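You operate a simulated robot arm through the tools that you are given. There is no shell and no other tool. Be economical: measure what you need, move in short steps, check, and stop when the job is done.

You run a simulated two-armed robot. Do the job below in one go: nothing can be reset, and whatever is moved stays where it is left.

Task
Put the black block on the top of the blue chest away on the shelf of the two-tier table. Take the purple scoop and leave it on the end of the short wall bench. Take the green scoop on the short island bench top and put it away on the packing bench top. Put the grey wheel on the short island bench top away on the lower shelf of the grey shelving. Fetch the teal drink bottle and stand it on the top of the wooden box. Put the white-banded bag on the middle island bench top away on the fitting bench top. Put the tall steel tube on the middle island bench top away on the shelf of the two-tier table. Close the left packing drawer. The order is free. Set down upright: teal drink bottle, white-banded bag, tall steel tube.

It is judged by the outcome, as a careful person would: the job done as asked, and still so three seconds after it is handed in. It fails if anything else is knocked over, pushed out of place, dropped, spilled or broken.

Robot
Two 7-joint arms with two-finger parallel grippers on one trunk, on a base that drives. Base frame: it is fixed to the floor where the robot stands at the start and does not move with it; the origin is under the middle of the robot, x ahead of it, y to its left, z up; the surface under the hand at the start is at about z = 92. Lengths are in cm, angles in rad, forces in N, time in s.
The left shoulder is at the start at [3, 11.9, 93.5], the right one opposite. With the tool pointing down near the work surface each hand reaches from about 26 to 68 cm from the robot's upright axis, wherever it stands, measured 20 degrees to its own side. Places, roughly: black block (8x6x5 cm) [70, 10, 90]; end of the short wall bench [-210, 190, 50]; fitting bench top [60, -660, 80]; green scoop (10x9x10 cm) [-1070, -310, 80]; grey wheel (8x8x4 cm) [-1080, -320, 80]; left packing drawer [-240, -820, 70]; lower shelf of the grey shelving [80, -300, 50]; packing bench top [-320, -860, 80]; purple scoop (10x9x10 cm) [-80, -170, 80]; shelf of the two-tier table [-580, -590, 30]; tall steel tube (4x4x6 cm) [-370, -620, 80]; teal drink bottle (7x7x21 cm) [-220, -620, 90]; top of the wooden box [-230, -420, 90]; white-banded bag (11x8x13 cm) [-340, -630, 80]. Payload 3.43 kg a hand.
The tool frame of a hand sits at the grasp point between the pads (the TCP): z along the fingers, y along the line on which they close. The tips reach 3 cm beyond it. The gripper opens to 9.4 cm. The fingers are 2.8 cm wide and 1 cm thick; the gripper's body (5 by 9.6 cm) begins 5.5 cm behind the TCP.
Orientation is told as [roll, pitch, yaw] about the base's x, y, z axes, in that order, counted from this pose: with the fingers straight down and closing along the base's y, the tool's x points along the base's -x, its y along +y and its z along -z.

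Tools
- The arms move only by the tool nudge_tool. It takes "left_series", "right_series" or both (then of equal length, played together; a hand with none holds still); each is a list of rows, each a list of 6 numbers: the shift along the tool's x, y, z in cm, then the turn, a rotation vector about the tool's x, y, z in rad. In form: [[x, y, z, ax, ay, az], ...]. A call has 1 to 10 rows; each row is the pose to reach, as a shift and turn from the pose commanded when the call began, along the tool's axes at that moment. "left_jaw" and "right_jaw" are, for a hand that has rows, the closure in counts, from 0 (fully open) to 255 (shut), set as the call begins (left out, the last holds). Rows are played at 5 a second. More than 5 cm and 0.15 rad between two rows, or a gripper value outside its range, and nothing of the call is played. Where a pose cannot be reached the arm comes as near as it can. A force on the tool above 40 N (or 10 N above the force at the start of the call, whichever is more), or a blocked arm, ends the call early, and 0.2 s more pass. The fingers move at their own pace (about 7.2 cm/s each) and stop on an object; they squeeze with about 35 N. The grip force told is the motor's: it shows also when the fingers shut on nothing. Time passes only in rows, and 0.2 s behind the last, so rows that repeat a pose let the fingers close. The reply holds the time, the measured pose of the TCP, the force on the tool along the base axes, the opening and the grip force, in the units named above and with some noise, with the torque about the TCP (base axes, N m) and any sound that the robot's microphone picked up.
- Cameras (640 x 400 px; columns grow to the right, rows downward): "scene" is now at [2.8, 1.47, 165.04]; the picture's right is [0.19, -0.98, 0.00], its down [-0.75, -0.14, -0.65] and it looks along [0.63, 0.12, -0.76] (base axes); focal length 293 px, centre (320, 200). "left" rides on the left gripper at [7.6, -1.4, -10.2] in its tool frame; the picture's right is [0.18, 0.98, 0.00], its down [-0.75, 0.14, -0.64] and it looks along [-0.63, 0.12, 0.77] (tool axes); focal length 243 px, centre (320, 200). "right" rides on the right gripper at [7.6, 1.4, -10.3] in its tool frame; the picture's right is [-0.18, 0.98, 0.00], its down [-0.75, -0.14, -0.64] and it looks along [-0.63, -0.12, 0.77] (tool axes); focal length 243 px, centre (320, 200). There is no depth. A picture from a camera that has moved, and an enlarged one, comes with that camera's place and axes in the base frame and with its lens. The place of the scene camera against the robot may be out by one fixed shift of up to 2.5 cm in any direction.
- capture(camera): a new picture of that camera. No time passes.
- move_column(by): slides the trunk up (or, below 0, down) by that many cm; the arms and the scene camera ride with it, the base frame stays. It gives what a move gives, with no picture.
- base_move(legs): drives the robot by 1 to 6 legs, each [ahead, turn to the left] in cm and rad, along the robot's own axes; the way and the turn of a leg run together, so that a leg with both is an arc; at most 150 cm and 3.142 rad a leg. The arms and the cameras ride along, it lands a little off, and it stops where it bumps. It gives what a move gives.
- pan_tilt(pan, tilt): turns the head with the scene camera to pan (to the left, within 2.496 rad either way) and tilt (down, from -0.506 to 1.204), counted from straight ahead of the robot. It gives what a move gives.
- enlarge(camera, box): a new picture of the part [left, top, right, bottom] of that camera's present view, enlarged. No time passes.
- job_done(): hands the job in; it is judged then, once.

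Go step by step. Nothing tells you exact positions but the pictures and the camera data: compare them with the known pose of the tool, close in by small moves and look again before you grip or let go. The budget is 217 turns and 228 pictures, counting those below and the enlarged ones. Unless the task says otherwise, let go and move clear before handing in.

The tools are called after "Emit:" by a JSON object that holds its "fn" and its "kwargs". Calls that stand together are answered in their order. nudge_tool: Moves the arms, as the interface text tells. Its arguments: {"type":"object","properties":{"left_series":{"type":"array"},"left_jaw":{"type":"number"},"right_series":{"type":"array"},"right_jaw":{"type":"number"}},"required":[]} The other tools are called the same way: move_column (by) slides the trunk up or down; base_move (legs) drives the base; pan_tilt (pan, tilt) turns the head that bears the scene camera; capture (camera) takes a picture; enlarge (camera, box) takes an enlarged picture of a part of a camera's view; job_done () hands the job in.

At the start:

```text
t: 0.0
left_position: [38.34, 19.02, 115.59]
left_orientation: [0.0, -0.001, 0.0]
left_contact_force: [-0.5, 0.6, -0.5]
left_torque: [0.0, -0.02, -0.02]
left_width: 9.4
left_finger_force: 0.0
right_position: [46.74, -16.27, 116.97]
right_orientation: [-0.001, 0.0, 0.0]
right_contact_force: [-0.4, -0.3, 0.3]
right_torque: [0.03, 0.0, 0.01]
right_width: 9.4
right_finger_force: 0.0
trunk travel left (down, up): [-20.0, 21.0]
robot x, y, heading: [0.01, -0.19, 0.0]
head pan, tilt: [0.19, 0.869]
```

scene: 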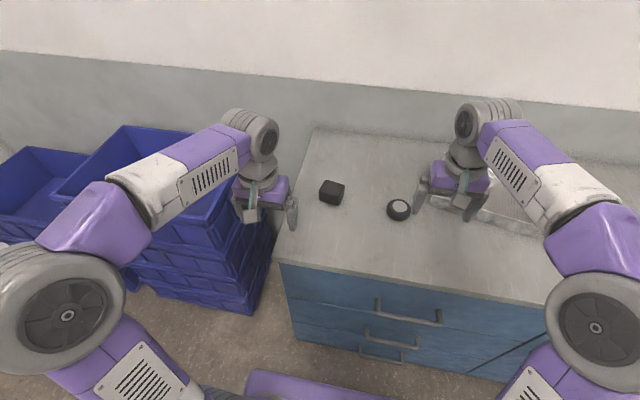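
right: 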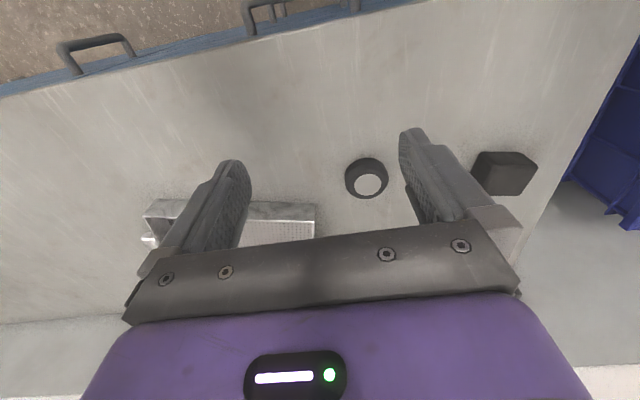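
left: 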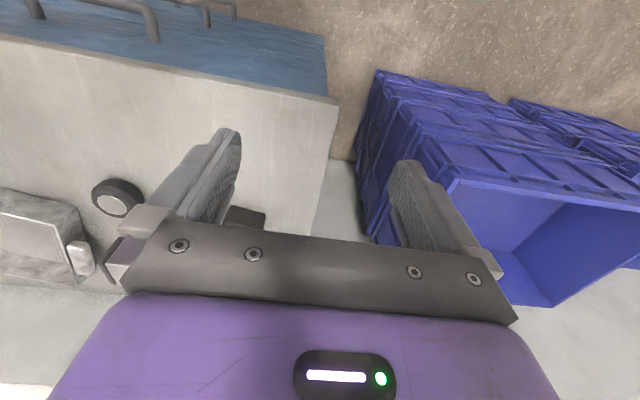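

I see the black block near [65, 10, 94] on the chest; I look closer at its orientation before reaching with the left hand.

Emit:
{"fn": "enlarge", "kwargs": {"camera": "scene", "box": [270, 150, 430, 250]}}

Emit:
{"fn": "nudge_tool", "kwargs": {"left_series": [[-4, -1.5, 0, 0, 0, 0], [-8, -3, 0, 0, 0, 0], [-12, -5, 0, 0, 0, 0], [-16, -7, 0, 0, 0, 0], [-19, -9, 0, 0, 0, 0], [-19, -9, 0, 0, 0, 0]]}}

Emit:
{"fn": "capture", "kwargs": {"camera": "left"}}

```text
4.00 times, centred on (350, 200) of scene
camera zoom: at [2.8, 1.47, 165.04], right [0.19, -0.98, 0.0], down [-0.75, -0.14, -0.65], along [0.63, 0.12, -0.76], focal length 1170 px, centre (200, 200)
```

zoom: 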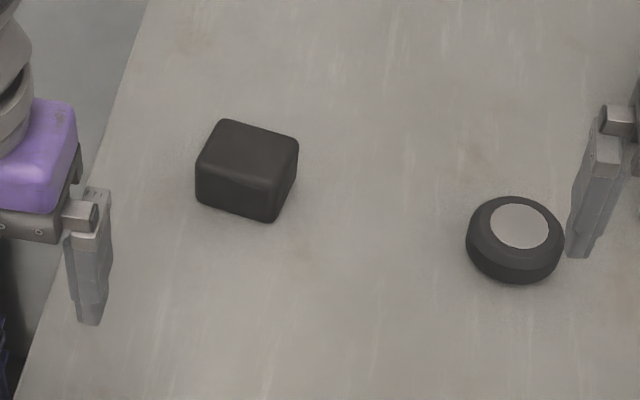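

```text
t: 1.4
left_position: [57.1, 10.19, 115.67]
left_orientation: [0.0, 0.0, 0.001]
left_contact_force: [-0.8, -0.2, 1.0]
left_torque: [-0.03, -0.05, 0.0]
left_width: 9.4
left_finger_force: 0.1
right_position: [46.74, -16.26, 116.99]
right_orientation: [0.0, 0.0, 0.0]
right_contact_force: [-0.1, -0.3, -0.1]
right_torque: [-0.02, -0.03, -0.01]
right_width: 9.38
right_finger_force: 0.1
trunk travel left (down, up): [-20.0, 21.0]
robot x, y, heading: [0.01, -0.01, 0.002]
head pan, tilt: [0.19, 0.869]
```

```text
223 pictures are left
camera left: at [49.54, 8.83, 125.99], right [-0.18, 0.98, 0.0], down [0.75, 0.14, 0.64], along [0.63, 0.12, -0.77], focal length 243 px, centre (320, 200)
```

left: 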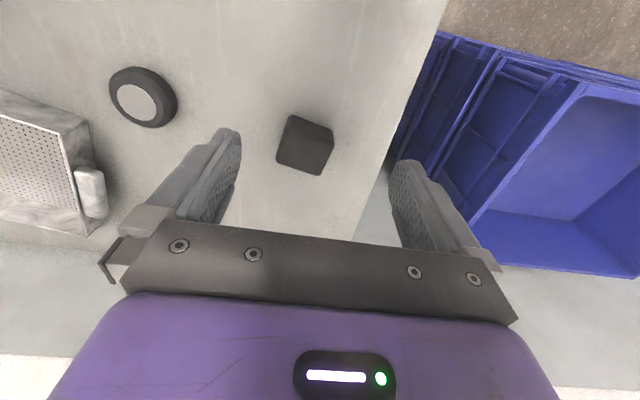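

Block is about [65.7, 9.8]; I check its orientation from the left hand camera.

Emit:
{"fn": "enlarge", "kwargs": {"camera": "left", "box": [250, 95, 370, 195]}}

```text
4.00 times, centred on (310, 145) of left
camera zoom: at [49.54, 8.83, 125.99], right [-0.18, 0.98, 0.0], down [0.75, 0.14, 0.64], along [0.63, 0.12, -0.77], focal length 970 px, centre (360, 420)
```

zoom: 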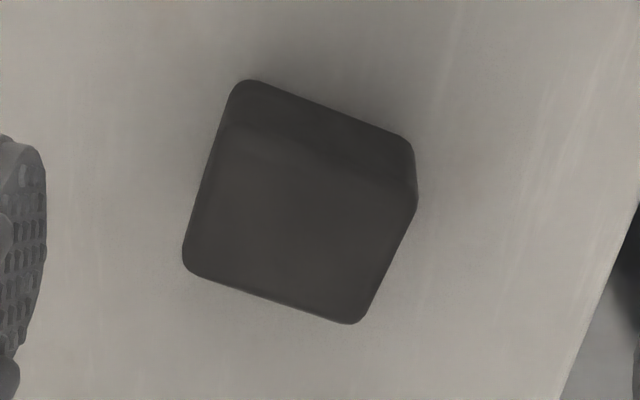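

Block centre ≈ [65.6, 9.75], top at 97, its sides turned by −0.19. I move over it with yaw −0.19 and descend.

Emit:
{"fn": "nudge_tool", "kwargs": {"left_series": [[-4, -0.2, 3, 0, 0, 0.1], [-8.5, -0.4, 5, 0, 0, 0.19], [-8.5, -0.4, 9, 0, 0, 0.19], [-8.5, -0.4, 11, 0, 0, 0.19], [-8.5, -0.4, 11, 0, 0, 0.19]]}}

Emit:
{"fn": "capture", "kwargs": {"camera": "left"}}

```text
t: 2.6
left_position: [62.87, 10.47, 103.95]
left_orientation: [0.0, 0.0, -0.193]
left_contact_force: [-0.3, 0.3, -0.4]
left_torque: [0.0, 0.01, -0.01]
left_width: 9.41
left_finger_force: 0.1
left hand out of reach, approached as far as the arm can: row 1, 2, 3, 4, 5
right_position: [46.68, -16.42, 117.01]
right_orientation: [0.003, -0.004, 0.0]
right_contact_force: [0.2, -0.2, -0.5]
right_torque: [0.05, 0.0, 0.0]
right_width: 9.39
right_finger_force: 0.1
trunk travel left (down, up): [-20.0, 21.0]
robot x, y, heading: [0.25, 0.1, -0.0]
head pan, tilt: [0.19, 0.869]
```

```text
221 pictures are left
camera left: at [55.11, 10.59, 114.22], right [0.01, 1.0, 0.0], down [0.77, 0.0, 0.64], along [0.64, 0.0, -0.77], focal length 243 px, centre (320, 200)
```

left: 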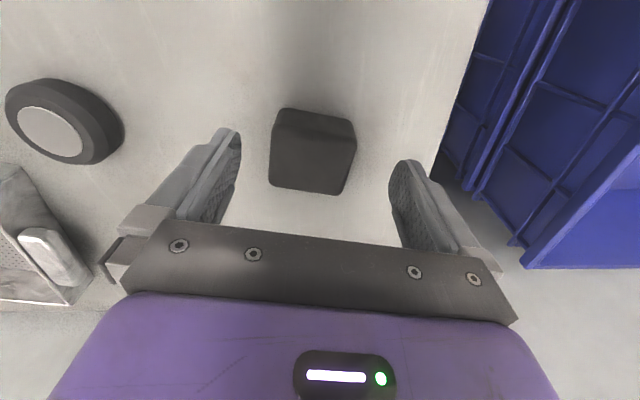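

The block is slightly out of reach; there is room to the chest front, so I drive ahead 6 cm.

Emit:
{"fn": "base_move", "kwargs": {"legs": [[6, 0]]}}

Emit:
{"fn": "capture", "kwargs": {"camera": "left"}}

```text
t: 3.6
left_position: [68.99, 10.42, 103.85]
left_orientation: [0.001, 0.001, -0.192]
left_contact_force: [0.0, 0.7, -0.6]
left_torque: [-0.01, 0.05, 0.01]
left_width: 9.41
left_finger_force: 0.0
right_position: [52.72, -16.37, 116.8]
right_orientation: [0.0, 0.001, -0.001]
right_contact_force: [0.8, 0.1, 0.5]
right_torque: [-0.03, 0.04, -0.02]
right_width: 9.41
right_finger_force: 0.0
trunk travel left (down, up): [-20.0, 21.0]
robot x, y, heading: [5.95, -0.15, -0.004]
head pan, tilt: [0.19, 0.869]
```

```text
220 pictures are left
camera left: at [61.18, 10.58, 114.17], right [0.01, 1.0, 0.0], down [0.77, -0.01, 0.64], along [0.64, 0.0, -0.77], focal length 243 px, centre (320, 200)
```

left: 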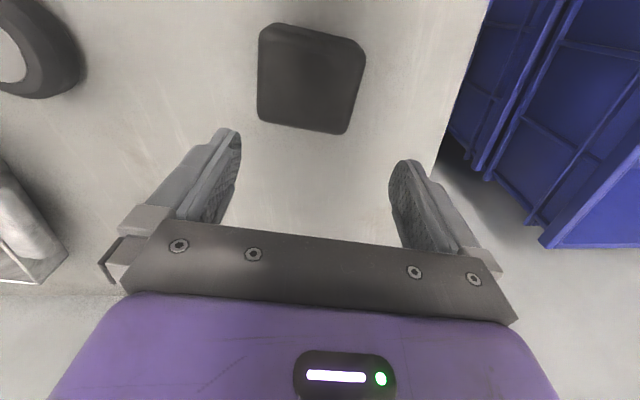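

Emit:
{"fn": "nudge_tool", "kwargs": {"left_series": [[1.7, -0.6, 0, 0, 0, 0], [3.3, -1.2, 0, 0, 0, 0], [3.3, -1.2, 2, 0, 0, 0], [3.3, -1.2, 2, 0, 0, 0]]}}

Emit:
{"fn": "capture", "kwargs": {"camera": "left"}}

```text
t: 4.6
left_position: [68.71, 9.33, 102.96]
left_orientation: [-0.002, -0.001, -0.191]
left_contact_force: [0.0, -0.7, 0.1]
left_torque: [0.0, 0.04, 0.03]
left_width: 9.37
left_finger_force: 0.0
left hand out of reach, approached as far as the arm can: row 1, 2, 3, 4
right_position: [52.67, -16.4, 116.95]
right_orientation: [-0.001, 0.0, 0.001]
right_contact_force: [-0.3, -0.2, -0.1]
right_torque: [-0.04, 0.0, 0.0]
right_width: 9.37
right_finger_force: 0.0
trunk travel left (down, up): [-20.0, 21.0]
robot x, y, heading: [5.63, -0.4, -0.0]
head pan, tilt: [0.19, 0.869]
```

```text
219 pictures are left
camera left: at [60.88, 9.55, 113.2], right [0.01, 1.0, 0.0], down [0.77, 0.0, 0.64], along [0.64, 0.0, -0.77], focal length 243 px, centre (320, 200)
```

left: 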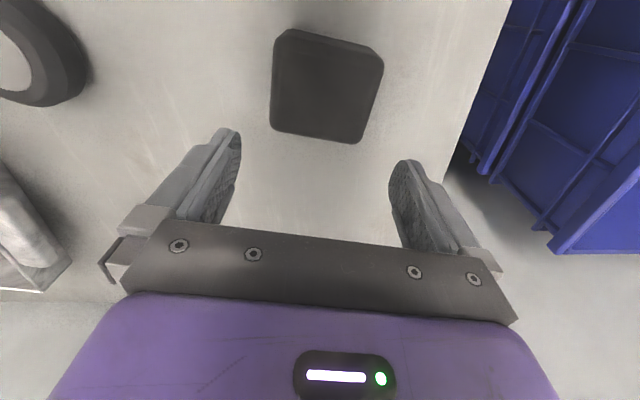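

Emit:
{"fn": "nudge_tool", "kwargs": {"left_series": [[1.7, 0, 0, 0, 0, 0], [3.3, 0, 2, 0, 0, 0], [3.3, 0, 3, 0, 0, 0], [3.3, 0, 3, 0, 0, 0]]}}

Emit:
{"fn": "capture", "kwargs": {"camera": "left"}}

```text
t: 5.6
left_position: [69.14, 9.79, 100.85]
left_orientation: [0.001, -0.001, -0.193]
left_contact_force: [-0.4, 0.4, -0.1]
left_torque: [0.04, 0.02, -0.02]
left_width: 9.41
left_finger_force: 0.1
left hand out of reach, approached as far as the arm can: row 1, 2, 3, 4
right_position: [52.68, -16.32, 116.92]
right_orientation: [0.001, -0.001, -0.002]
right_contact_force: [0.3, -0.1, 0.3]
right_torque: [-0.02, 0.04, 0.01]
right_width: 9.41
right_finger_force: 0.1
trunk travel left (down, up): [-20.0, 21.0]
robot x, y, heading: [5.84, 0.06, 0.001]
head pan, tilt: [0.19, 0.869]
```

```text
218 pictures are left
camera left: at [61.41, 9.91, 111.22], right [0.01, 1.0, 0.0], down [0.77, -0.01, 0.64], along [0.64, 0.0, -0.77], focal length 243 px, centre (320, 200)
```

left: 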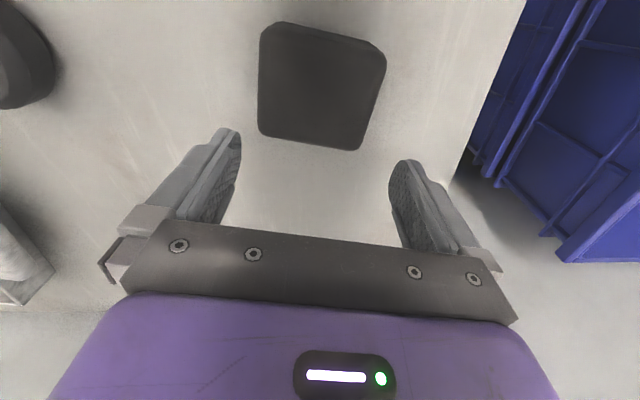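

Emit:
{"fn": "nudge_tool", "kwargs": {"left_series": [[2, 0, 0, 0, 0, 0], [4, 0, 0, 0, 0, 0], [4, 0, 0, 0, 0, 0]]}}

```text
t: 6.4
left_position: [69.05, 10.19, 101.68]
left_orientation: [-0.001, 0.001, -0.192]
left_contact_force: [0.0, -0.3, -0.1]
left_torque: [0.0, -0.01, 0.0]
left_width: 9.39
left_finger_force: 0.1
left hand out of reach, approached as far as the arm can: row 1, 2, 3
right_position: [52.68, -16.41, 116.84]
right_orientation: [0.0, 0.001, -0.002]
right_contact_force: [0.3, -0.1, 0.4]
right_torque: [0.0, -0.02, -0.01]
right_width: 9.4
right_finger_force: 0.1
trunk travel left (down, up): [-20.0, 21.0]
robot x, y, heading: [5.89, -0.22, -0.003]
head pan, tilt: [0.19, 0.869]
```

Emit:
{"fn": "nudge_tool", "kwargs": {"left_series": [[4, 0, 0, 0, 0, 0], [8, 0, 0, 0, 0, 0], [8, 0, 0, 0, 0, 0]]}}

```text
t: 7.2
left_position: [68.83, 10.31, 102.9]
left_orientation: [0.001, 0.002, -0.193]
left_contact_force: [-0.6, 0.0, -1.2]
left_torque: [0.03, 0.0, 0.0]
left_width: 9.39
left_finger_force: 0.0
left hand out of reach, approached as far as the arm can: row 1, 2, 3
right_position: [52.77, -16.47, 116.84]
right_orientation: [-0.001, 0.001, -0.002]
right_contact_force: [0.1, 0.0, 0.3]
right_torque: [0.0, 0.03, 0.0]
right_width: 9.42
right_finger_force: 0.1
trunk travel left (down, up): [-20.0, 21.0]
robot x, y, heading: [5.76, 0.12, -0.0]
head pan, tilt: [0.19, 0.869]
```

The arm seems stuck at its stretched pose; I try raising and turning it to free the elbow.

Emit:
{"fn": "nudge_tool", "kwargs": {"left_series": [[0, 0, -4, 0, 0, -0.1], [2, 0, -8, 0, 0, -0.19], [4, 2, -10, 0, 0, -0.19], [4, 2, -10, 0, 0, -0.19]]}}

Emit:
{"fn": "capture", "kwargs": {"camera": "scene"}}

```text
t: 8.2
left_position: [65.51, 12.84, 112.99]
left_orientation: [-0.001, 0.002, -0.001]
left_contact_force: [-0.3, 0.0, -1.1]
left_torque: [0.02, 0.02, 0.02]
left_width: 9.41
left_finger_force: 0.1
left hand out of reach, approached as far as the arm can: row 1, 3, 4
right_position: [52.73, -16.43, 116.91]
right_orientation: [0.0, 0.003, -0.002]
right_contact_force: [0.1, 0.1, 0.3]
right_torque: [0.04, 0.03, -0.04]
right_width: 9.4
right_finger_force: 0.1
trunk travel left (down, up): [-20.0, 21.0]
robot x, y, heading: [5.79, -0.23, -0.002]
head pan, tilt: [0.19, 0.869]
```

```text
217 pictures are left
camera scene: at [8.76, 1.38, 165.04], right [0.19, -0.98, 0.0], down [-0.75, -0.14, -0.65], along [0.63, 0.12, -0.76], focal length 293 px, centre (320, 200)
```

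scene: 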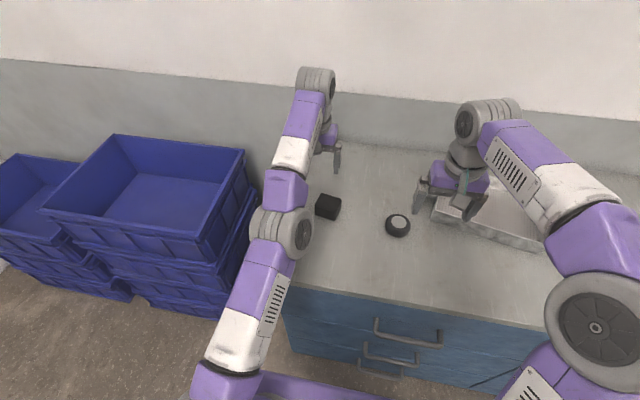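

Emit:
{"fn": "nudge_tool", "kwargs": {"left_series": [[2, 0, 0, 0, 0, 0], [4, 0, 0, 0, 0, 0], [7, 0, 0, 0, 0, 0], [10, 0, 0, 0, 0, 0], [10, 0, 0, 0, 0, 0]]}}

```text
t: 9.4
left_position: [64.36, 12.28, 115.31]
left_orientation: [0.001, 0.001, -0.001]
left_contact_force: [0.5, 0.4, 1.0]
left_torque: [-0.06, -0.02, 0.01]
left_width: 9.44
left_finger_force: 0.1
left hand out of reach, approached as far as the arm can: row 1, 2, 3, 4, 5
right_position: [52.81, -16.23, 117.02]
right_orientation: [0.0, -0.001, -0.002]
right_contact_force: [-0.2, 0.5, 0.0]
right_torque: [-0.01, -0.01, -0.07]
right_width: 9.4
right_finger_force: 0.0
trunk travel left (down, up): [-20.0, 21.0]
robot x, y, heading: [5.86, -0.08, -0.005]
head pan, tilt: [0.19, 0.869]
```

Emit:
{"fn": "nudge_tool", "kwargs": {"left_series": [[3, 0, 4, 0, 0, 0], [5, 0, 8, 0, 0, 0], [5, 0, 8, 0, 0, 0]]}}

```text
t: 10.2
left_position: [66.64, 11.62, 110.08]
left_orientation: [0.001, 0.0, -0.002]
left_contact_force: [-0.1, -0.9, -0.3]
left_torque: [0.03, -0.01, -0.01]
left_width: 9.4
left_finger_force: 0.2
left hand out of reach, approached as far as the arm can: row 1, 2, 3
right_position: [52.62, -16.42, 116.87]
right_orientation: [0.0, 0.001, -0.002]
right_contact_force: [-0.3, -0.5, -1.0]
right_torque: [0.01, 0.02, -0.01]
right_width: 9.42
right_finger_force: 0.1
trunk travel left (down, up): [-20.0, 21.0]
robot x, y, heading: [6.1, 0.1, -0.005]
head pan, tilt: [0.19, 0.869]
```

Emit:
{"fn": "nudge_tool", "kwargs": {"left_series": [[1, 0, 0, 0, -0.15, 0], [2, 0, 0, 0, -0.3, 0], [3, 0, 0, 0, -0.45, 0], [4, 0, 0, 0, -0.6, 0], [4, 0, 0, 0, -0.6, 0]]}}

```text
t: 11.4
left_position: [76.34, 9.01, 117.3]
left_orientation: [-0.001, -0.6, -0.002]
left_contact_force: [-0.8, 0.2, 0.1]
left_torque: [0.02, -0.01, -0.01]
left_width: 9.38
left_finger_force: 0.1
left hand out of reach, approached as far as the arm can: row 1, 2, 3, 4, 5
right_position: [52.7, -16.48, 116.95]
right_orientation: [0.0, 0.0, -0.002]
right_contact_force: [-0.2, 0.4, 0.9]
right_torque: [0.0, -0.02, -0.02]
right_width: 9.4
right_finger_force: 0.0
trunk travel left (down, up): [-20.0, 21.0]
robot x, y, heading: [5.89, 0.07, -0.003]
head pan, tilt: [0.19, 0.869]
```

Emit:
{"fn": "nudge_tool", "kwargs": {"left_series": [[3, 4, 0, 0, 0.1, 0], [6, 7, 0, 0, 0.2, 0], [9, 10, 0, 0, 0.3, 0], [12, 13, 0, 0, 0.4, 0], [15, 16, 0, 0, 0.5, 0], [18, 18, 0, 0, 0.6, 0], [18, 18, 0, 0, 0.6, 0]]}}

Emit:
{"fn": "capture", "kwargs": {"camera": "scene"}}

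```text
t: 13.0
left_position: [66.39, 28.23, 108.38]
left_orientation: [0.001, 0.003, -0.001]
left_contact_force: [-0.2, 0.2, 1.0]
left_torque: [0.0, 0.01, 0.03]
left_width: 9.4
left_finger_force: 0.1
left hand out of reach, approached as far as the arm can: row 1, 2, 3, 4, 5, 6, 7
right_position: [52.66, -16.5, 116.91]
right_orientation: [-0.002, 0.001, -0.002]
right_contact_force: [0.7, -0.1, 0.1]
right_torque: [0.03, -0.01, -0.02]
right_width: 9.43
right_finger_force: 0.1
trunk travel left (down, up): [-20.0, 21.0]
robot x, y, heading: [5.72, -0.34, -0.001]
head pan, tilt: [0.19, 0.869]
```

```text
216 pictures are left
camera scene: at [8.71, 1.41, 165.04], right [0.19, -0.98, 0.0], down [-0.75, -0.14, -0.65], along [0.63, 0.12, -0.76], focal length 293 px, centre (320, 200)
```

scene: 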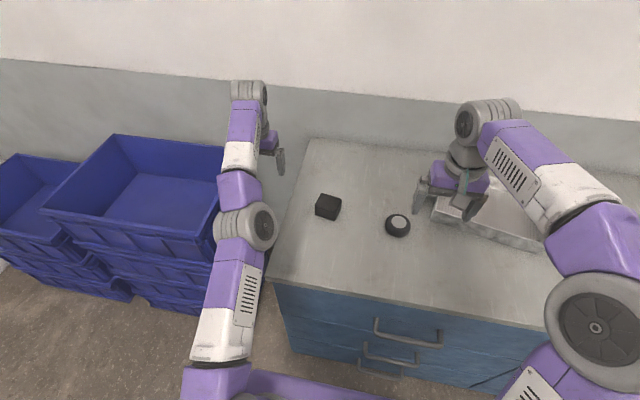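

Emit:
{"fn": "nudge_tool", "kwargs": {"left_series": [[5, 0, 0, 0, 0, 0], [10, 0, 0, 0, 0, 0], [15, 0, 0, 0, 0, 0], [20, 0, 0, 0, 0, 0], [25, 0, 0, 0, 0, 0], [25, 0, 5, 0, 0, 0], [25, 0, 5, 0, 0, 0]]}}

```text
t: 14.6
left_position: [63.01, 36.29, 111.75]
left_orientation: [0.0, -0.002, -0.002]
left_contact_force: [-0.7, 0.3, 0.6]
left_torque: [-0.01, -0.04, -0.01]
left_width: 9.41
left_finger_force: 0.0
left hand out of reach, approached as far as the arm can: row 1, 2, 3, 4, 5, 6, 7
right_position: [52.57, -16.51, 116.96]
right_orientation: [0.0, -0.002, -0.003]
right_contact_force: [-0.4, -0.1, -0.4]
right_torque: [-0.01, -0.05, 0.0]
right_width: 9.41
right_finger_force: 0.1
trunk travel left (down, up): [-20.0, 21.0]
robot x, y, heading: [5.83, -0.28, 0.0]
head pan, tilt: [0.19, 0.869]
```

Emit:
{"fn": "nudge_tool", "kwargs": {"left_series": [[2.8, 0, -4, 0, 0, 0], [5.6, 0, -8, 0, 0, 0], [8.4, 0, -12, 0, 0, 0], [12.5, 0, -14.8, 0, 0, 0], [16.5, 0, -16.5, 0, 0, 0], [21, 0, -16.5, 0, 0, 0], [26, 0, -16.5, 0, 0, 0], [26, 0, -16.5, 0, 0, 0]]}}

```text
t: 16.4
left_position: [36.96, 36.52, 128.57]
left_orientation: [0.0, 0.001, -0.001]
left_contact_force: [-0.6, -0.2, 0.4]
left_torque: [0.0, 0.06, 0.01]
left_width: 9.39
left_finger_force: 0.1
left hand out of reach, approached as far as the arm can: row 1, 2
right_position: [52.73, -16.51, 116.75]
right_orientation: [0.001, 0.002, -0.001]
right_contact_force: [0.7, 0.5, -0.6]
right_torque: [-0.02, 0.03, -0.02]
right_width: 9.42
right_finger_force: 0.0
trunk travel left (down, up): [-20.0, 21.0]
robot x, y, heading: [6.11, -0.18, -0.003]
head pan, tilt: [0.19, 0.869]
```

Freed: the arm had locked out straight. Now I come in lower: first above the front edge at z≈106, then out towards the block.

Emit:
{"fn": "nudge_tool", "kwargs": {"left_series": [[0, -4, 3, 0, 0, 0], [0, -8, 6, 0, 0, 0], [0, -12, 9, 0, 0, 0], [0, -16, 12, 0, 0, 0.06], [0, -20, 15, 0, 0, 0.12], [0, -24, 18, 0, 0, 0.19], [-4, -26.5, 20, 0, 0, 0.19], [-8, -26.5, 22, 0, 0, 0.19], [-13, -26.5, 23, 0, 0, 0.19], [-13, -26.5, 23, 0, 0, 0.19]]}}

Emit:
{"fn": "nudge_tool", "kwargs": {"left_series": [[-4, 0, 0, 0, 0, 0], [-8, 0, 1, 0, 0, 0], [-11, 0, 2, 0, 0, 0], [-11, 0, 2, 0, 0, 0]]}}

Emit:
{"fn": "capture", "kwargs": {"camera": "left"}}

```text
refused: row 7 steps farther than a row can; nothing moved
```

```text
t: 17.4
left_position: [47.89, 36.5, 126.55]
left_orientation: [-0.001, -0.002, -0.001]
left_contact_force: [0.0, 0.1, 0.8]
left_torque: [0.0, 0.02, -0.04]
left_width: 9.42
left_finger_force: 0.1
right_position: [52.58, -16.43, 116.9]
right_orientation: [0.0, 0.0, -0.002]
right_contact_force: [0.1, 0.4, -0.4]
right_torque: [0.0, 0.01, -0.01]
right_width: 9.38
right_finger_force: 0.0
trunk travel left (down, up): [-20.0, 21.0]
robot x, y, heading: [5.67, -0.03, -0.001]
head pan, tilt: [0.19, 0.869]
```

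```text
215 pictures are left
camera left: at [40.29, 35.2, 136.82], right [-0.18, 0.98, 0.0], down [0.75, 0.14, 0.64], along [0.63, 0.12, -0.77], focal length 243 px, centre (320, 200)
```

left: 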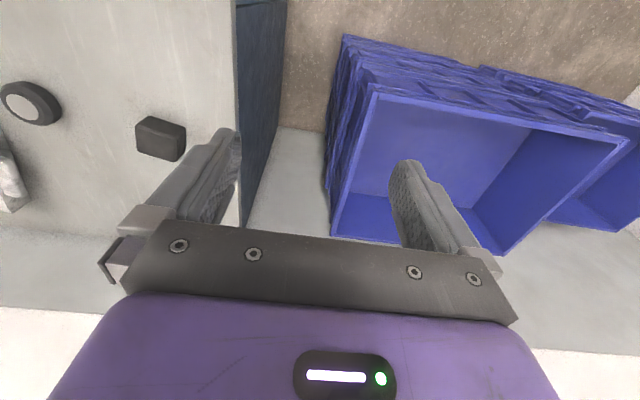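

Emit:
{"fn": "nudge_tool", "kwargs": {"left_series": [[0, -3.5, 3, 0, 0, 0], [0, -7, 6, 0, 0, 0], [0, -10.5, 9, 0, 0, 0], [0, -14, 12, 0, 0, 0.05], [0, -17.5, 15, 0, 0, 0.1], [0, -21, 18, 0, 0, 0.15], [-1, -24, 20.5, 0, 0, 0.19], [-2, -26.5, 22, 0, 0, 0.19], [-6, -26.5, 23, 0, 0, 0.19], [-6, -26.5, 23, 0, 0, 0.19]]}}

Emit:
{"fn": "capture", "kwargs": {"camera": "left"}}

```text
t: 19.6
left_position: [53.81, 9.73, 103.45]
left_orientation: [-0.002, -0.002, -0.19]
left_contact_force: [-0.5, 1.1, -0.2]
left_torque: [-0.01, -0.02, 0.0]
left_width: 9.42
left_finger_force: 0.0
right_position: [52.6, -16.37, 117.05]
right_orientation: [0.0, 0.001, -0.001]
right_contact_force: [-0.8, -0.2, 0.1]
right_torque: [0.0, -0.05, -0.04]
right_width: 9.37
right_finger_force: 0.1
trunk travel left (down, up): [-20.0, 21.0]
robot x, y, heading: [5.81, -0.04, -0.002]
head pan, tilt: [0.19, 0.869]
```

```text
214 pictures are left
camera left: at [46.09, 9.96, 113.84], right [0.01, 1.0, 0.0], down [0.77, 0.0, 0.64], along [0.64, 0.0, -0.77], focal length 243 px, centre (320, 200)
```

left: 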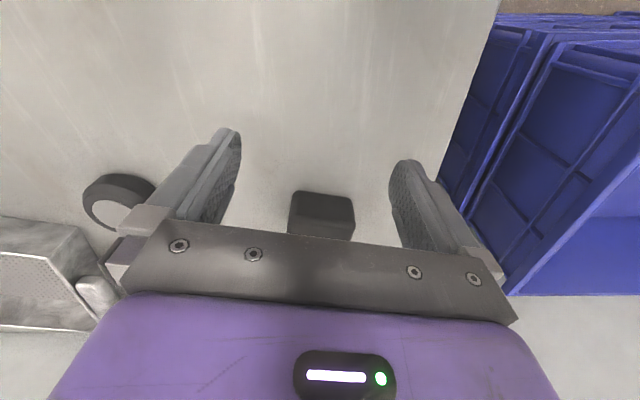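

Emit:
{"fn": "nudge_tool", "kwargs": {"left_series": [[-4, 0.8, 0, 0, 0, 0], [-8, 1.6, 0, 0, 0, 0], [-11.3, 2.4, 0, 0, 0, 0], [-11.3, 2.4, 0, 0, 0, 0]]}}

Emit:
{"fn": "capture", "kwargs": {"camera": "left"}}

```text
t: 20.6
left_position: [65.41, 10.1, 103.59]
left_orientation: [-0.001, 0.0, -0.193]
left_contact_force: [0.3, 0.0, -0.5]
left_torque: [0.01, -0.04, -0.01]
left_width: 9.4
left_finger_force: 0.0
right_position: [52.58, -16.44, 117.02]
right_orientation: [0.0, 0.0, -0.003]
right_contact_force: [0.1, 0.1, 0.4]
right_torque: [-0.01, -0.05, -0.04]
right_width: 9.41
right_finger_force: 0.0
trunk travel left (down, up): [-20.0, 21.0]
robot x, y, heading: [6.26, -0.25, -0.002]
head pan, tilt: [0.19, 0.869]
```

```text
213 pictures are left
camera left: at [57.67, 10.27, 113.89], right [0.01, 1.0, 0.0], down [0.77, -0.01, 0.64], along [0.64, 0.0, -0.77], focal length 243 px, centre (320, 200)
```

left: 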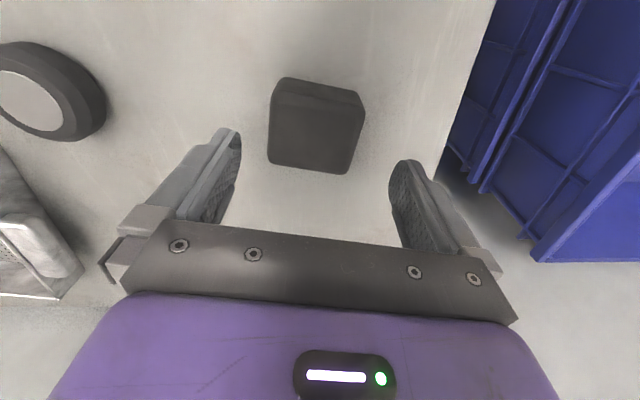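

Emit:
{"fn": "nudge_tool", "kwargs": {"left_series": [[0, -0.2, 3, 0, 0, 0], [0, -0.2, 6, 0, 0, 0], [0, -0.2, 8, 0, 0, 0], [0, -0.2, 8, 0, 0, 0]]}}

Emit:
{"fn": "nudge_tool", "kwargs": {"left_series": [[0, 0, 0, 0, 0, 0], [0, 0, 0, 0, 0, 0], [0, 0, 0, 0, 0, 0], [0, 0, 0, 0, 0, 0]], "left_jaw": 255}}

Emit:
{"fn": "capture", "kwargs": {"camera": "left"}}

```text
t: 21.6
left_position: [65.43, 10.04, 95.57]
left_orientation: [0.0, 0.001, -0.191]
left_contact_force: [-0.2, -0.4, -0.7]
left_torque: [0.0, 0.02, 0.02]
left_width: 9.38
left_finger_force: 0.0
right_position: [52.69, -16.45, 116.94]
right_orientation: [0.001, 0.001, -0.002]
right_contact_force: [0.8, 0.6, 1.3]
right_torque: [0.01, -0.02, 0.01]
right_width: 9.41
right_finger_force: 0.0
trunk travel left (down, up): [-20.0, 21.0]
robot x, y, heading: [5.78, -0.11, 0.0]
head pan, tilt: [0.19, 0.869]
```

```text
t: 22.6
left_position: [65.55, 10.02, 95.54]
left_orientation: [0.0, -0.001, -0.193]
left_contact_force: [0.1, -0.6, -0.2]
left_torque: [-0.05, -0.06, -0.02]
left_width: 7.43
left_finger_force: 34.7
right_position: [52.59, -16.41, 116.96]
right_orientation: [0.0, 0.002, -0.002]
right_contact_force: [0.0, 0.4, 0.0]
right_torque: [-0.01, -0.01, 0.01]
right_width: 9.41
right_finger_force: 0.1
trunk travel left (down, up): [-20.0, 21.0]
robot x, y, heading: [5.9, 0.05, -0.001]
head pan, tilt: [0.19, 0.869]
```

```text
212 pictures are left
camera left: at [57.73, 10.18, 105.84], right [0.01, 1.0, 0.0], down [0.77, -0.01, 0.64], along [0.64, 0.0, -0.77], focal length 243 px, centre (320, 200)
```

left: 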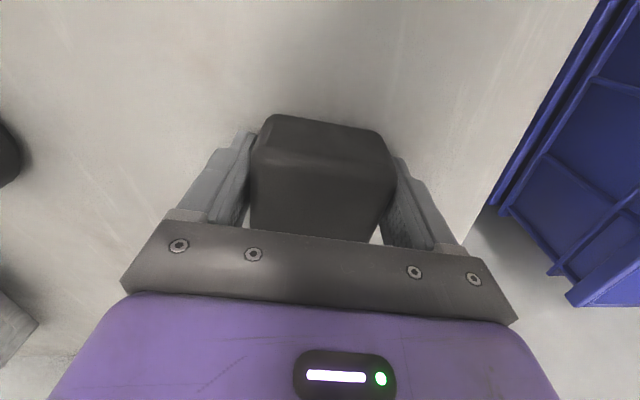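

Gripped (7.4 cm). I lift and draw the hand in for driving.

Emit:
{"fn": "nudge_tool", "kwargs": {"left_series": [[0, 0, -4, 0, 0, 0], [4, 0, -6, 0, 0, -0.05], [8, 1, -8, 0, 0, -0.1], [12, 3, -10, 0, 0, -0.15], [16, 5, -12, 0, 0, -0.19], [20, 7, -14, 0, 0, -0.19], [24, 9, -16, 0, 0, -0.19], [27, 10, -18, 0, 0, -0.19], [27, 10, -18, 0, 0, -0.19]], "right_series": [[2, 0, 0, 0, 0, 0], [4, 0, 0, 0, 0, 0], [6, 0, 0, 0, 0, 0], [8, 0, 0, 0, 0, 0], [10, 0, 0, 0, 0, 0], [12, 0, 0, 0, 0, 0], [13, 0, 0, 0, 0, 0], [14, 0, 0, 0, 0, 0], [14, 0, 0, 0, 0, 0]]}}

Emit:
{"fn": "pan_tilt", "kwargs": {"pan": -1.57, "tilt": 0.35}}

Emit:
{"fn": "capture", "kwargs": {"camera": "scene"}}

Emit:
{"fn": "pan_tilt", "kwargs": {"pan": -2.4, "tilt": 0.35}}

Emit:
{"fn": "capture", "kwargs": {"camera": "scene"}}

Emit:
{"fn": "pan_tilt", "kwargs": {"pan": 2.4, "tilt": 0.35}}

Emit:
{"fn": "capture", "kwargs": {"camera": "scene"}}

```text
t: 24.6
left_position: [40.92, 25.06, 113.7]
left_orientation: [0.0, 0.002, -0.001]
left_contact_force: [-0.7, -0.7, 0.3]
left_torque: [-0.02, 0.0, -0.01]
left_width: 0.0
left_finger_force: 33.4
right_position: [38.6, -16.43, 116.9]
right_orientation: [0.0, -0.001, -0.002]
right_contact_force: [-0.2, 0.3, 0.5]
right_torque: [-0.01, -0.02, -0.01]
right_width: 9.39
right_finger_force: 0.0
trunk travel left (down, up): [-20.0, 21.0]
robot x, y, heading: [5.53, 0.15, -0.005]
head pan, tilt: [0.19, 0.869]
```

```text
t: 26.3
left_position: [40.94, 25.06, 113.65]
left_orientation: [0.001, 0.0, -0.002]
left_contact_force: [-0.4, 0.1, -0.5]
left_torque: [0.0, -0.04, 0.0]
left_width: 0.0
left_finger_force: 33.0
right_position: [38.68, -16.45, 116.91]
right_orientation: [0.002, 0.001, -0.002]
right_contact_force: [0.3, 0.4, -0.1]
right_torque: [0.01, 0.0, -0.02]
right_width: 9.4
right_finger_force: 0.0
trunk travel left (down, up): [-20.0, 21.0]
robot x, y, heading: [5.85, 0.08, 0.001]
head pan, tilt: [-1.571, 0.351]
```

```text
211 pictures are left
camera scene: at [1.13, -9.31, 169.55], right [-1.0, 0.0, 0.0], down [0.0, 0.34, -0.94], along [0.0, -0.94, -0.34], focal length 293 px, centre (320, 200)
```

scene: 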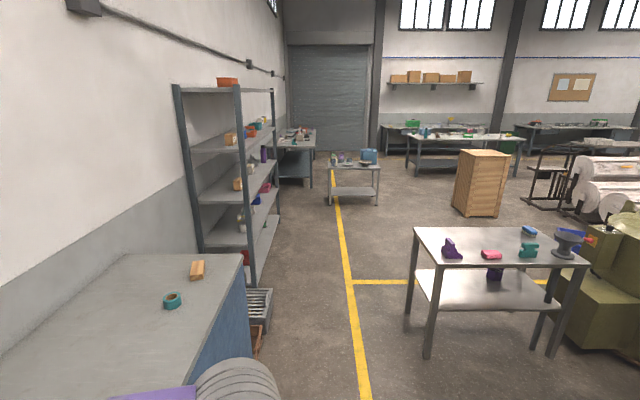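

```text
t: 27.5
left_position: [40.94, 25.04, 113.64]
left_orientation: [0.0, 0.0, -0.002]
left_contact_force: [-0.7, -0.1, -0.4]
left_torque: [-0.01, 0.01, 0.01]
left_width: 0.01
left_finger_force: 33.8
right_position: [38.57, -16.46, 116.95]
right_orientation: [0.0, 0.0, -0.002]
right_contact_force: [0.0, 0.2, 0.2]
right_torque: [0.0, 0.0, 0.06]
right_width: 9.4
right_finger_force: 0.1
trunk travel left (down, up): [-20.0, 21.0]
robot x, y, heading: [5.86, -0.09, 0.003]
head pan, tilt: [-2.4, 0.351]
```

```text
210 pictures are left
camera scene: at [-5.73, -6.29, 169.56], right [-0.68, 0.74, 0.0], down [0.25, 0.23, -0.94], along [-0.69, -0.63, -0.34], focal length 293 px, centre (320, 200)
```

scene: 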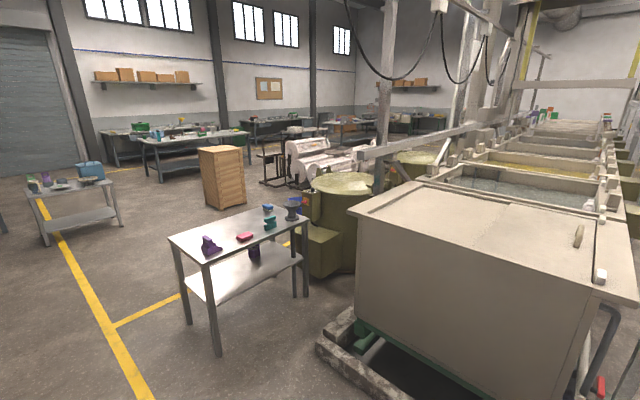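

```text
t: 31.3
left_position: [40.81, 25.08, 113.56]
left_orientation: [0.001, 0.001, -0.001]
left_contact_force: [-0.6, 0.7, -0.1]
left_torque: [-0.03, -0.04, 0.01]
left_width: 0.01
left_finger_force: 33.1
right_position: [38.43, -16.5, 116.85]
right_orientation: [-0.001, -0.001, -0.003]
right_contact_force: [1.0, 0.4, 0.3]
right_torque: [0.0, 0.01, 0.01]
right_width: 9.4
right_finger_force: 0.1
trunk travel left (down, up): [-20.0, 21.0]
robot x, y, heading: [5.6, 0.0, -0.001]
head pan, tilt: [2.4, 0.351]
```

```text
209 pictures are left
camera scene: at [-5.71, 6.3, 169.56], right [0.68, 0.74, 0.0], down [0.25, -0.23, -0.94], along [-0.69, 0.64, -0.34], focal length 293 px, centre (320, 200)
```

scene: 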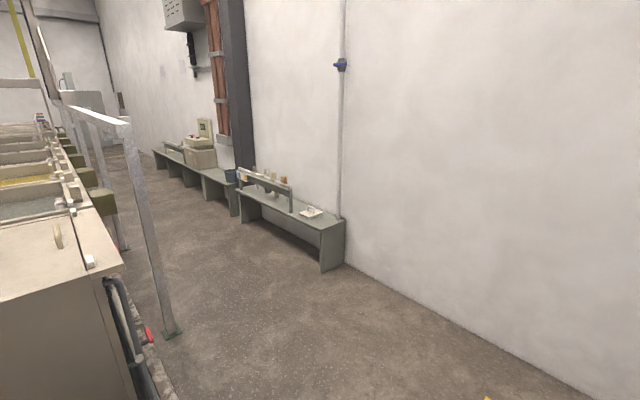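

The left fingers shut on nothing, so the block slipped. I look where it lies.

Emit:
{"fn": "pan_tilt", "kwargs": {"pan": 0.1, "tilt": 0.9}}

Emit:
{"fn": "capture", "kwargs": {"camera": "scene"}}

Emit:
{"fn": "capture", "kwargs": {"camera": "left"}}

```text
t: 33.4
left_position: [40.84, 25.08, 113.73]
left_orientation: [0.002, 0.0, -0.001]
left_contact_force: [0.6, -0.3, 0.3]
left_torque: [0.01, 0.04, 0.0]
left_width: 0.01
left_finger_force: 32.5
right_position: [38.66, -16.44, 116.88]
right_orientation: [-0.001, 0.0, 0.0]
right_contact_force: [-0.2, 0.6, -0.7]
right_torque: [0.0, 0.0, 0.01]
right_width: 9.4
right_finger_force: 0.1
trunk travel left (down, up): [-20.0, 21.0]
robot x, y, heading: [5.82, -0.08, -0.002]
head pan, tilt: [0.099, 0.901]
```

```text
208 pictures are left
camera scene: at [8.65, 0.74, 164.8], right [0.1, -1.0, 0.0], down [-0.78, -0.08, -0.62], along [0.62, 0.06, -0.78], focal length 293 px, centre (320, 200)
```

scene: 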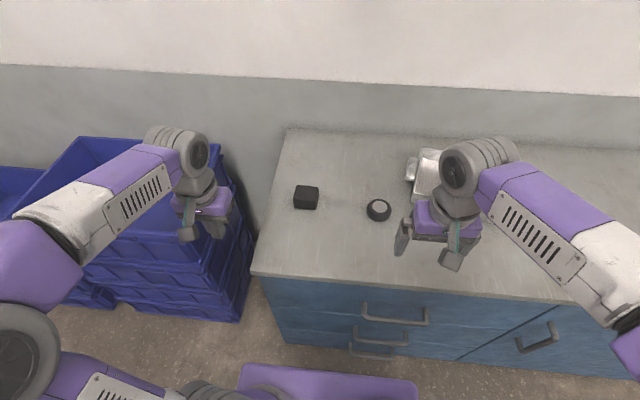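

```text
207 pictures are left
camera left: at [33.26, 23.72, 123.96], right [-0.18, 0.98, 0.0], down [0.75, 0.14, 0.64], along [0.63, 0.12, -0.77], focal length 243 px, centre (320, 200)
```

left: 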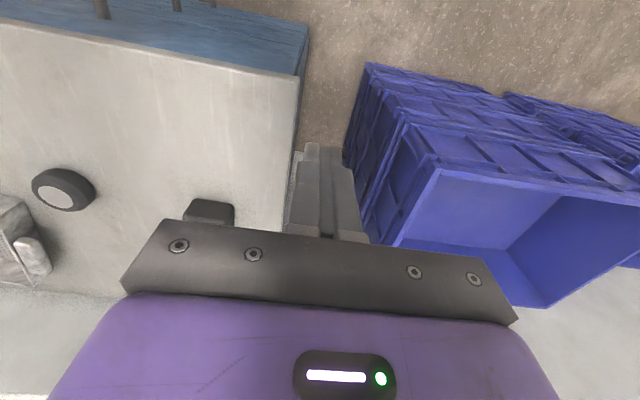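

The block is still on the chest, about where it was. I look closely before regripping.

Emit:
{"fn": "enlarge", "kwargs": {"camera": "scene", "box": [274, 177, 338, 217]}}

Emit:
{"fn": "nudge_tool", "kwargs": {"left_series": [[-4, -3, 2, 0, 0, 0.04], [-8, -6, 4, 0, 0, 0.08], [-11, -9, 6, 0, 0, 0.12], [-13, -13, 8, 0, 0, 0.15], [-15, -15.5, 9, 0, 0, 0.19], [-16.5, -15.5, 10, 0, 0, 0.19], [-16.5, -15.5, 10, 0, 0, 0.19]], "left_jaw": 0}}

Emit:
{"fn": "capture", "kwargs": {"camera": "left"}}

```text
10.00 times, centred on (306, 197) of scene
camera zoom: at [8.65, 0.74, 164.8], right [0.1, -1.0, 0.0], down [-0.78, -0.08, -0.62], along [0.62, 0.06, -0.78], focal length 2926 px, centre (460, 230)
```

zoom: 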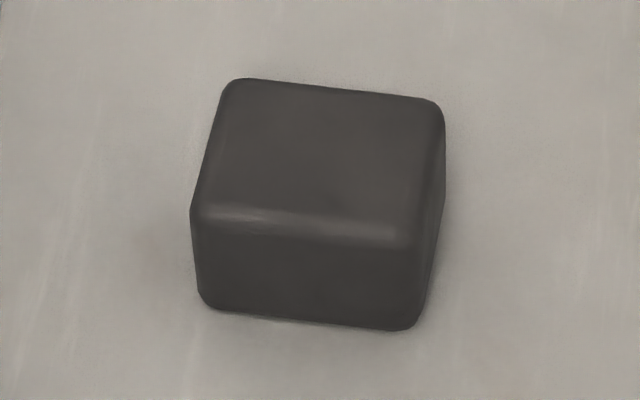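

```text
refused: row 1 steps farther than a row can; nothing moved
```

```text
205 pictures are left
camera left: at [33.26, 23.72, 123.96], right [-0.18, 0.98, 0.0], down [0.75, 0.14, 0.64], along [0.63, 0.12, -0.77], focal length 243 px, centre (320, 200)
```

left: 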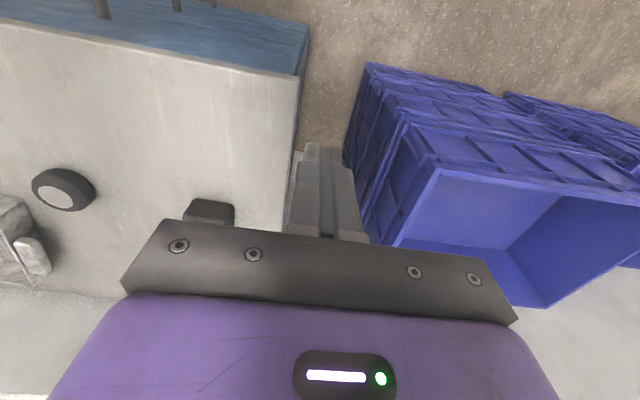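

Emit:
{"fn": "nudge_tool", "kwargs": {"left_series": [[-3, -3, 2, 0, 0, 0], [-6, -6, 4, 0, 0, 0], [-9, -9, 6, 0, 0, 0.02], [-12, -12, 8, 0, 0, 0.04], [-15, -14.5, 9, 0, 0, 0.06], [-17, -14.5, 10, 0, 0, 0.06], [-17, -14.5, 10, 0, 0, 0.06]], "left_jaw": 0}}

Emit:
{"fn": "enlarge", "kwargs": {"camera": "left", "box": [200, 70, 440, 220]}}

```text
t: 35.0
left_position: [57.82, 10.37, 103.43]
left_orientation: [0.0, 0.002, -0.061]
left_contact_force: [0.4, 0.8, 0.6]
left_torque: [-0.02, 0.01, 0.03]
left_width: 9.42
left_finger_force: 0.1
right_position: [38.57, -16.42, 116.94]
right_orientation: [0.001, -0.001, -0.003]
right_contact_force: [-0.4, -0.2, 0.6]
right_torque: [-0.02, 0.02, 0.0]
right_width: 9.41
right_finger_force: 0.1
trunk travel left (down, up): [-20.0, 21.0]
robot x, y, heading: [6.08, -0.01, -0.0]
head pan, tilt: [0.099, 0.901]
```

```text
2.67 times, centred on (320, 145) of left
camera zoom: at [50.13, 9.59, 113.67], right [-0.12, 0.99, 0.0], down [0.76, 0.09, 0.64], along [0.64, 0.08, -0.77], focal length 647 px, centre (320, 347)
```

zoom: 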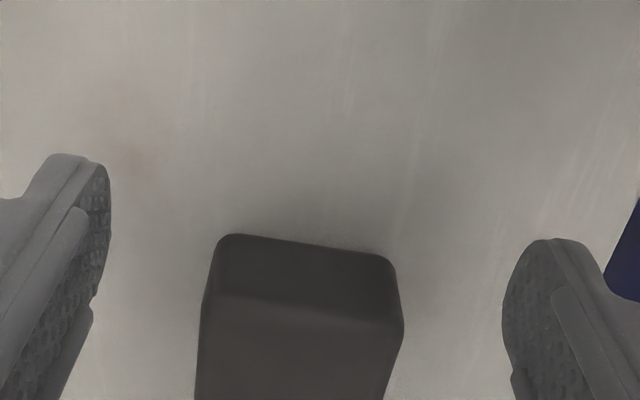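

Emit:
{"fn": "nudge_tool", "kwargs": {"left_series": [[-4, 0.4, 0, 0, 0, 0], [-7.4, 0.75, 0, 0, 0, 0], [-7.4, 0.75, 4, 0, 0, 0], [-7.4, 0.75, 8, 0, 0, 0], [-7.4, 0.75, 8.1, 0, 0, 0]]}}

Emit:
{"fn": "nudge_tool", "kwargs": {"left_series": [[0, 0, 0, 0, 0, 0], [0, 0, 0, 0, 0, 0], [0, 0, 0, 0, 0, 0], [0, 0, 0, 0, 0, 0], [0, 0, 0, 0, 0, 0]], "left_jaw": 255}}

Emit:
{"fn": "enlarge", "kwargs": {"camera": "left", "box": [200, 70, 440, 220]}}

```text
t: 36.2
left_position: [65.35, 10.69, 95.56]
left_orientation: [0.0, 0.0, -0.061]
left_contact_force: [1.0, 0.2, -0.7]
left_torque: [0.02, 0.0, 0.04]
left_width: 9.42
left_finger_force: 0.1
right_position: [38.54, -16.4, 116.93]
right_orientation: [0.0, 0.0, -0.001]
right_contact_force: [-0.5, 0.9, 0.9]
right_torque: [-0.01, 0.0, -0.01]
right_width: 9.42
right_finger_force: 0.1
trunk travel left (down, up): [-20.0, 21.0]
robot x, y, heading: [5.77, -0.26, -0.005]
head pan, tilt: [0.099, 0.901]
```

```text
t: 37.4
left_position: [65.34, 10.77, 95.44]
left_orientation: [0.001, 0.0, -0.061]
left_contact_force: [0.7, -1.2, -0.7]
left_torque: [0.01, 0.02, -0.05]
left_width: 7.39
left_finger_force: 35.2
right_position: [38.51, -16.32, 116.9]
right_orientation: [0.001, 0.001, -0.001]
right_contact_force: [-0.5, 0.1, 0.4]
right_torque: [0.01, 0.04, 0.01]
right_width: 9.39
right_finger_force: 0.0
trunk travel left (down, up): [-20.0, 21.0]
robot x, y, heading: [5.9, 0.13, 0.001]
head pan, tilt: [0.099, 0.901]
```

```text
2.67 times, centred on (320, 145) of left
camera zoom: at [57.63, 9.92, 105.75], right [-0.12, 0.99, 0.0], down [0.76, 0.09, 0.64], along [0.64, 0.08, -0.77], focal length 647 px, centre (320, 347)
```

zoom: 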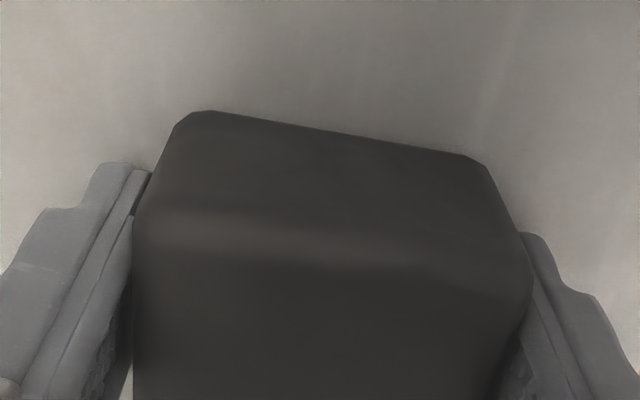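

Width 7.4 means the block's top is really near z=94 and its centre near x=67.5, so I was pinching its top edge. I open, go forward 2 cm and lower gently.

Emit:
{"fn": "nudge_tool", "kwargs": {"left_series": [[0, 0, 0, 0, 0, 0], [0, 0, 0, 0, 0, 0], [0, 0, 0, 0, 0, 0], [-1, 0, 0, 0, 0, 0], [-2.1, 0, 0.5, 0, 0, 0], [-2.1, 0, 1.5, 0, 0, 0], [-2.1, 0, 2.3, 0, 0, 0], [-2.1, 0, 3, 0, 0, 0], [-2.1, 0, 3, 0, 0, 0]], "left_jaw": 0}}

Emit:
{"fn": "capture", "kwargs": {"camera": "left"}}

```text
t: 38.9
left_position: [67.51, 10.51, 95.01]
left_orientation: [0.0, -0.015, -0.06]
left_contact_force: [-13.0, 0.6, 17.5]
left_torque: [0.88, 0.58, 0.67]
left_width: 9.34
left_finger_force: 0.0
right_position: [38.45, -16.44, 116.93]
right_orientation: [0.001, -0.002, 0.0]
right_contact_force: [0.2, -0.3, -0.2]
right_torque: [0.01, 0.02, -0.03]
right_width: 9.4
right_finger_force: 0.1
trunk travel left (down, up): [-20.0, 21.0]
robot x, y, heading: [5.88, -0.1, -0.0]
head pan, tilt: [0.099, 0.901]
stopped in row 7 (left hand): the force on the tool passed its limit at 49 N (the readings are from after the stop); the commanded pose is now the measured one
```

```text
202 pictures are left
camera left: at [59.62, 9.71, 105.2], right [-0.13, 0.99, 0.0], down [0.75, 0.1, 0.65], along [0.65, 0.08, -0.76], focal length 243 px, centre (320, 200)
```

left: 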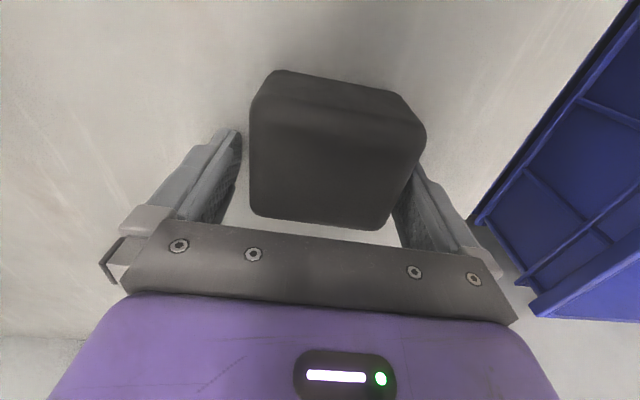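

Contact: the fingertips are on the chest top (z≈92), so the earlier height was right and the block's sides slope a little. I recentre at [65.6, 10.9], grip as low as possible and lift slowly.

Emit:
{"fn": "nudge_tool", "kwargs": {"left_series": [[0, 0, -0.3, 0, 0.015, 0], [1.0, 0.2, -0.3, 0, 0.015, 0], [1.8, 0.45, -0.2, 0, 0.015, 0], [1.8, 0.45, -0.2, 0, 0.015, 0]]}}

Emit:
{"fn": "nudge_tool", "kwargs": {"left_series": [[0, 0, 0, 0, 0, 0], [0, 0, 0, 0, 0, 0], [0, 0, 0, 0, 0, 0], [0, 0, 0, 0, 0, 0], [0, 0, -0.3, 0, 0, 0], [0, 0, -0.6, 0, 0, 0], [0, 0, -1, 0, 0, 0], [0, 0, -1.5, 0, 0, 0], [0, 0, -2, 0, 0, 0], [0, 0, -2, 0, 0, 0]], "left_jaw": 255}}

Emit:
{"fn": "capture", "kwargs": {"camera": "left"}}

```text
t: 39.9
left_position: [66.1, 11.05, 95.01]
left_orientation: [-0.001, -0.006, -0.062]
left_contact_force: [11.9, -3.8, 19.7]
left_torque: [0.91, -0.14, -0.65]
left_width: 9.22
left_finger_force: 0.0
right_position: [38.53, -16.54, 116.89]
right_orientation: [0.001, 0.0, -0.001]
right_contact_force: [-0.4, 0.1, -0.6]
right_torque: [0.0, 0.02, 0.0]
right_width: 9.39
right_finger_force: 0.1
trunk travel left (down, up): [-20.0, 21.0]
robot x, y, heading: [5.71, -0.08, -0.005]
head pan, tilt: [0.099, 0.901]
```

```text
t: 42.1
left_position: [65.85, 11.09, 96.79]
left_orientation: [0.0, 0.002, -0.06]
left_contact_force: [-0.5, 0.3, -1.2]
left_torque: [-0.02, -0.02, 0.01]
left_width: 7.42
left_finger_force: 35.1
right_position: [38.59, -16.37, 117.0]
right_orientation: [-0.001, -0.001, -0.002]
right_contact_force: [-0.4, 0.1, 0.2]
right_torque: [0.02, -0.02, 0.02]
right_width: 9.4
right_finger_force: 0.1
trunk travel left (down, up): [-20.0, 21.0]
robot x, y, heading: [6.04, -0.18, -0.001]
head pan, tilt: [0.099, 0.901]
```

```text
201 pictures are left
camera left: at [58.23, 10.26, 107.08], right [-0.12, 0.99, 0.0], down [0.76, 0.1, 0.64], along [0.64, 0.08, -0.77], focal length 243 px, centre (320, 200)
```

left: 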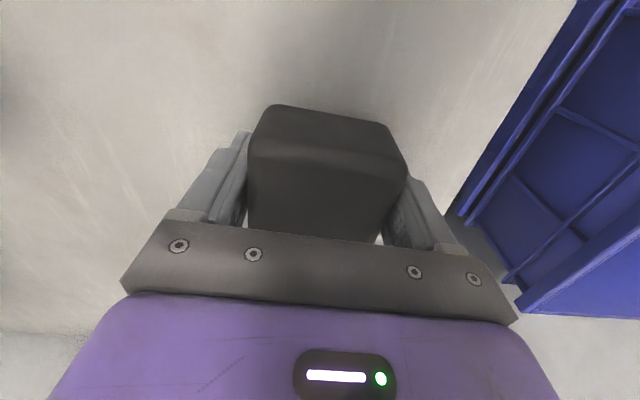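

Emit:
{"fn": "nudge_tool", "kwargs": {"left_series": [[0, 0, -0.6, 0, 0, 0], [0, 0, -1.2, 0, 0, 0], [0, 0, -2, 0, 0, 0], [0, 0, -3, 0, 0, 0], [0, 0, -4, 0, 0, 0], [0, 0, -5, 0, 0, 0], [0, 0, -6, 0, 0, 0], [0, 0, -6, 0, 0, 0]]}}

Emit:
{"fn": "capture", "kwargs": {"camera": "left"}}

```text
t: 43.9
left_position: [65.95, 11.06, 102.89]
left_orientation: [-0.001, 0.002, -0.062]
left_contact_force: [0.0, -0.5, -1.7]
left_torque: [-0.01, 0.0, 0.01]
left_width: 7.42
left_finger_force: 35.1
right_position: [38.52, -16.48, 117.01]
right_orientation: [0.002, 0.0, -0.001]
right_contact_force: [-0.6, -0.4, 0.2]
right_torque: [0.03, 0.0, 0.0]
right_width: 9.39
right_finger_force: 0.1
trunk travel left (down, up): [-20.0, 21.0]
robot x, y, heading: [6.06, -0.21, 0.0]
head pan, tilt: [0.099, 0.901]
```

```text
200 pictures are left
camera left: at [58.26, 10.26, 113.15], right [-0.12, 0.99, 0.0], down [0.76, 0.1, 0.64], along [0.64, 0.08, -0.77], focal length 243 px, centre (320, 200)
```

left: 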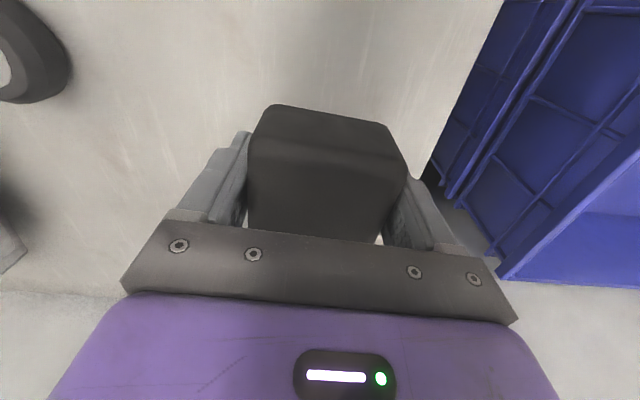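

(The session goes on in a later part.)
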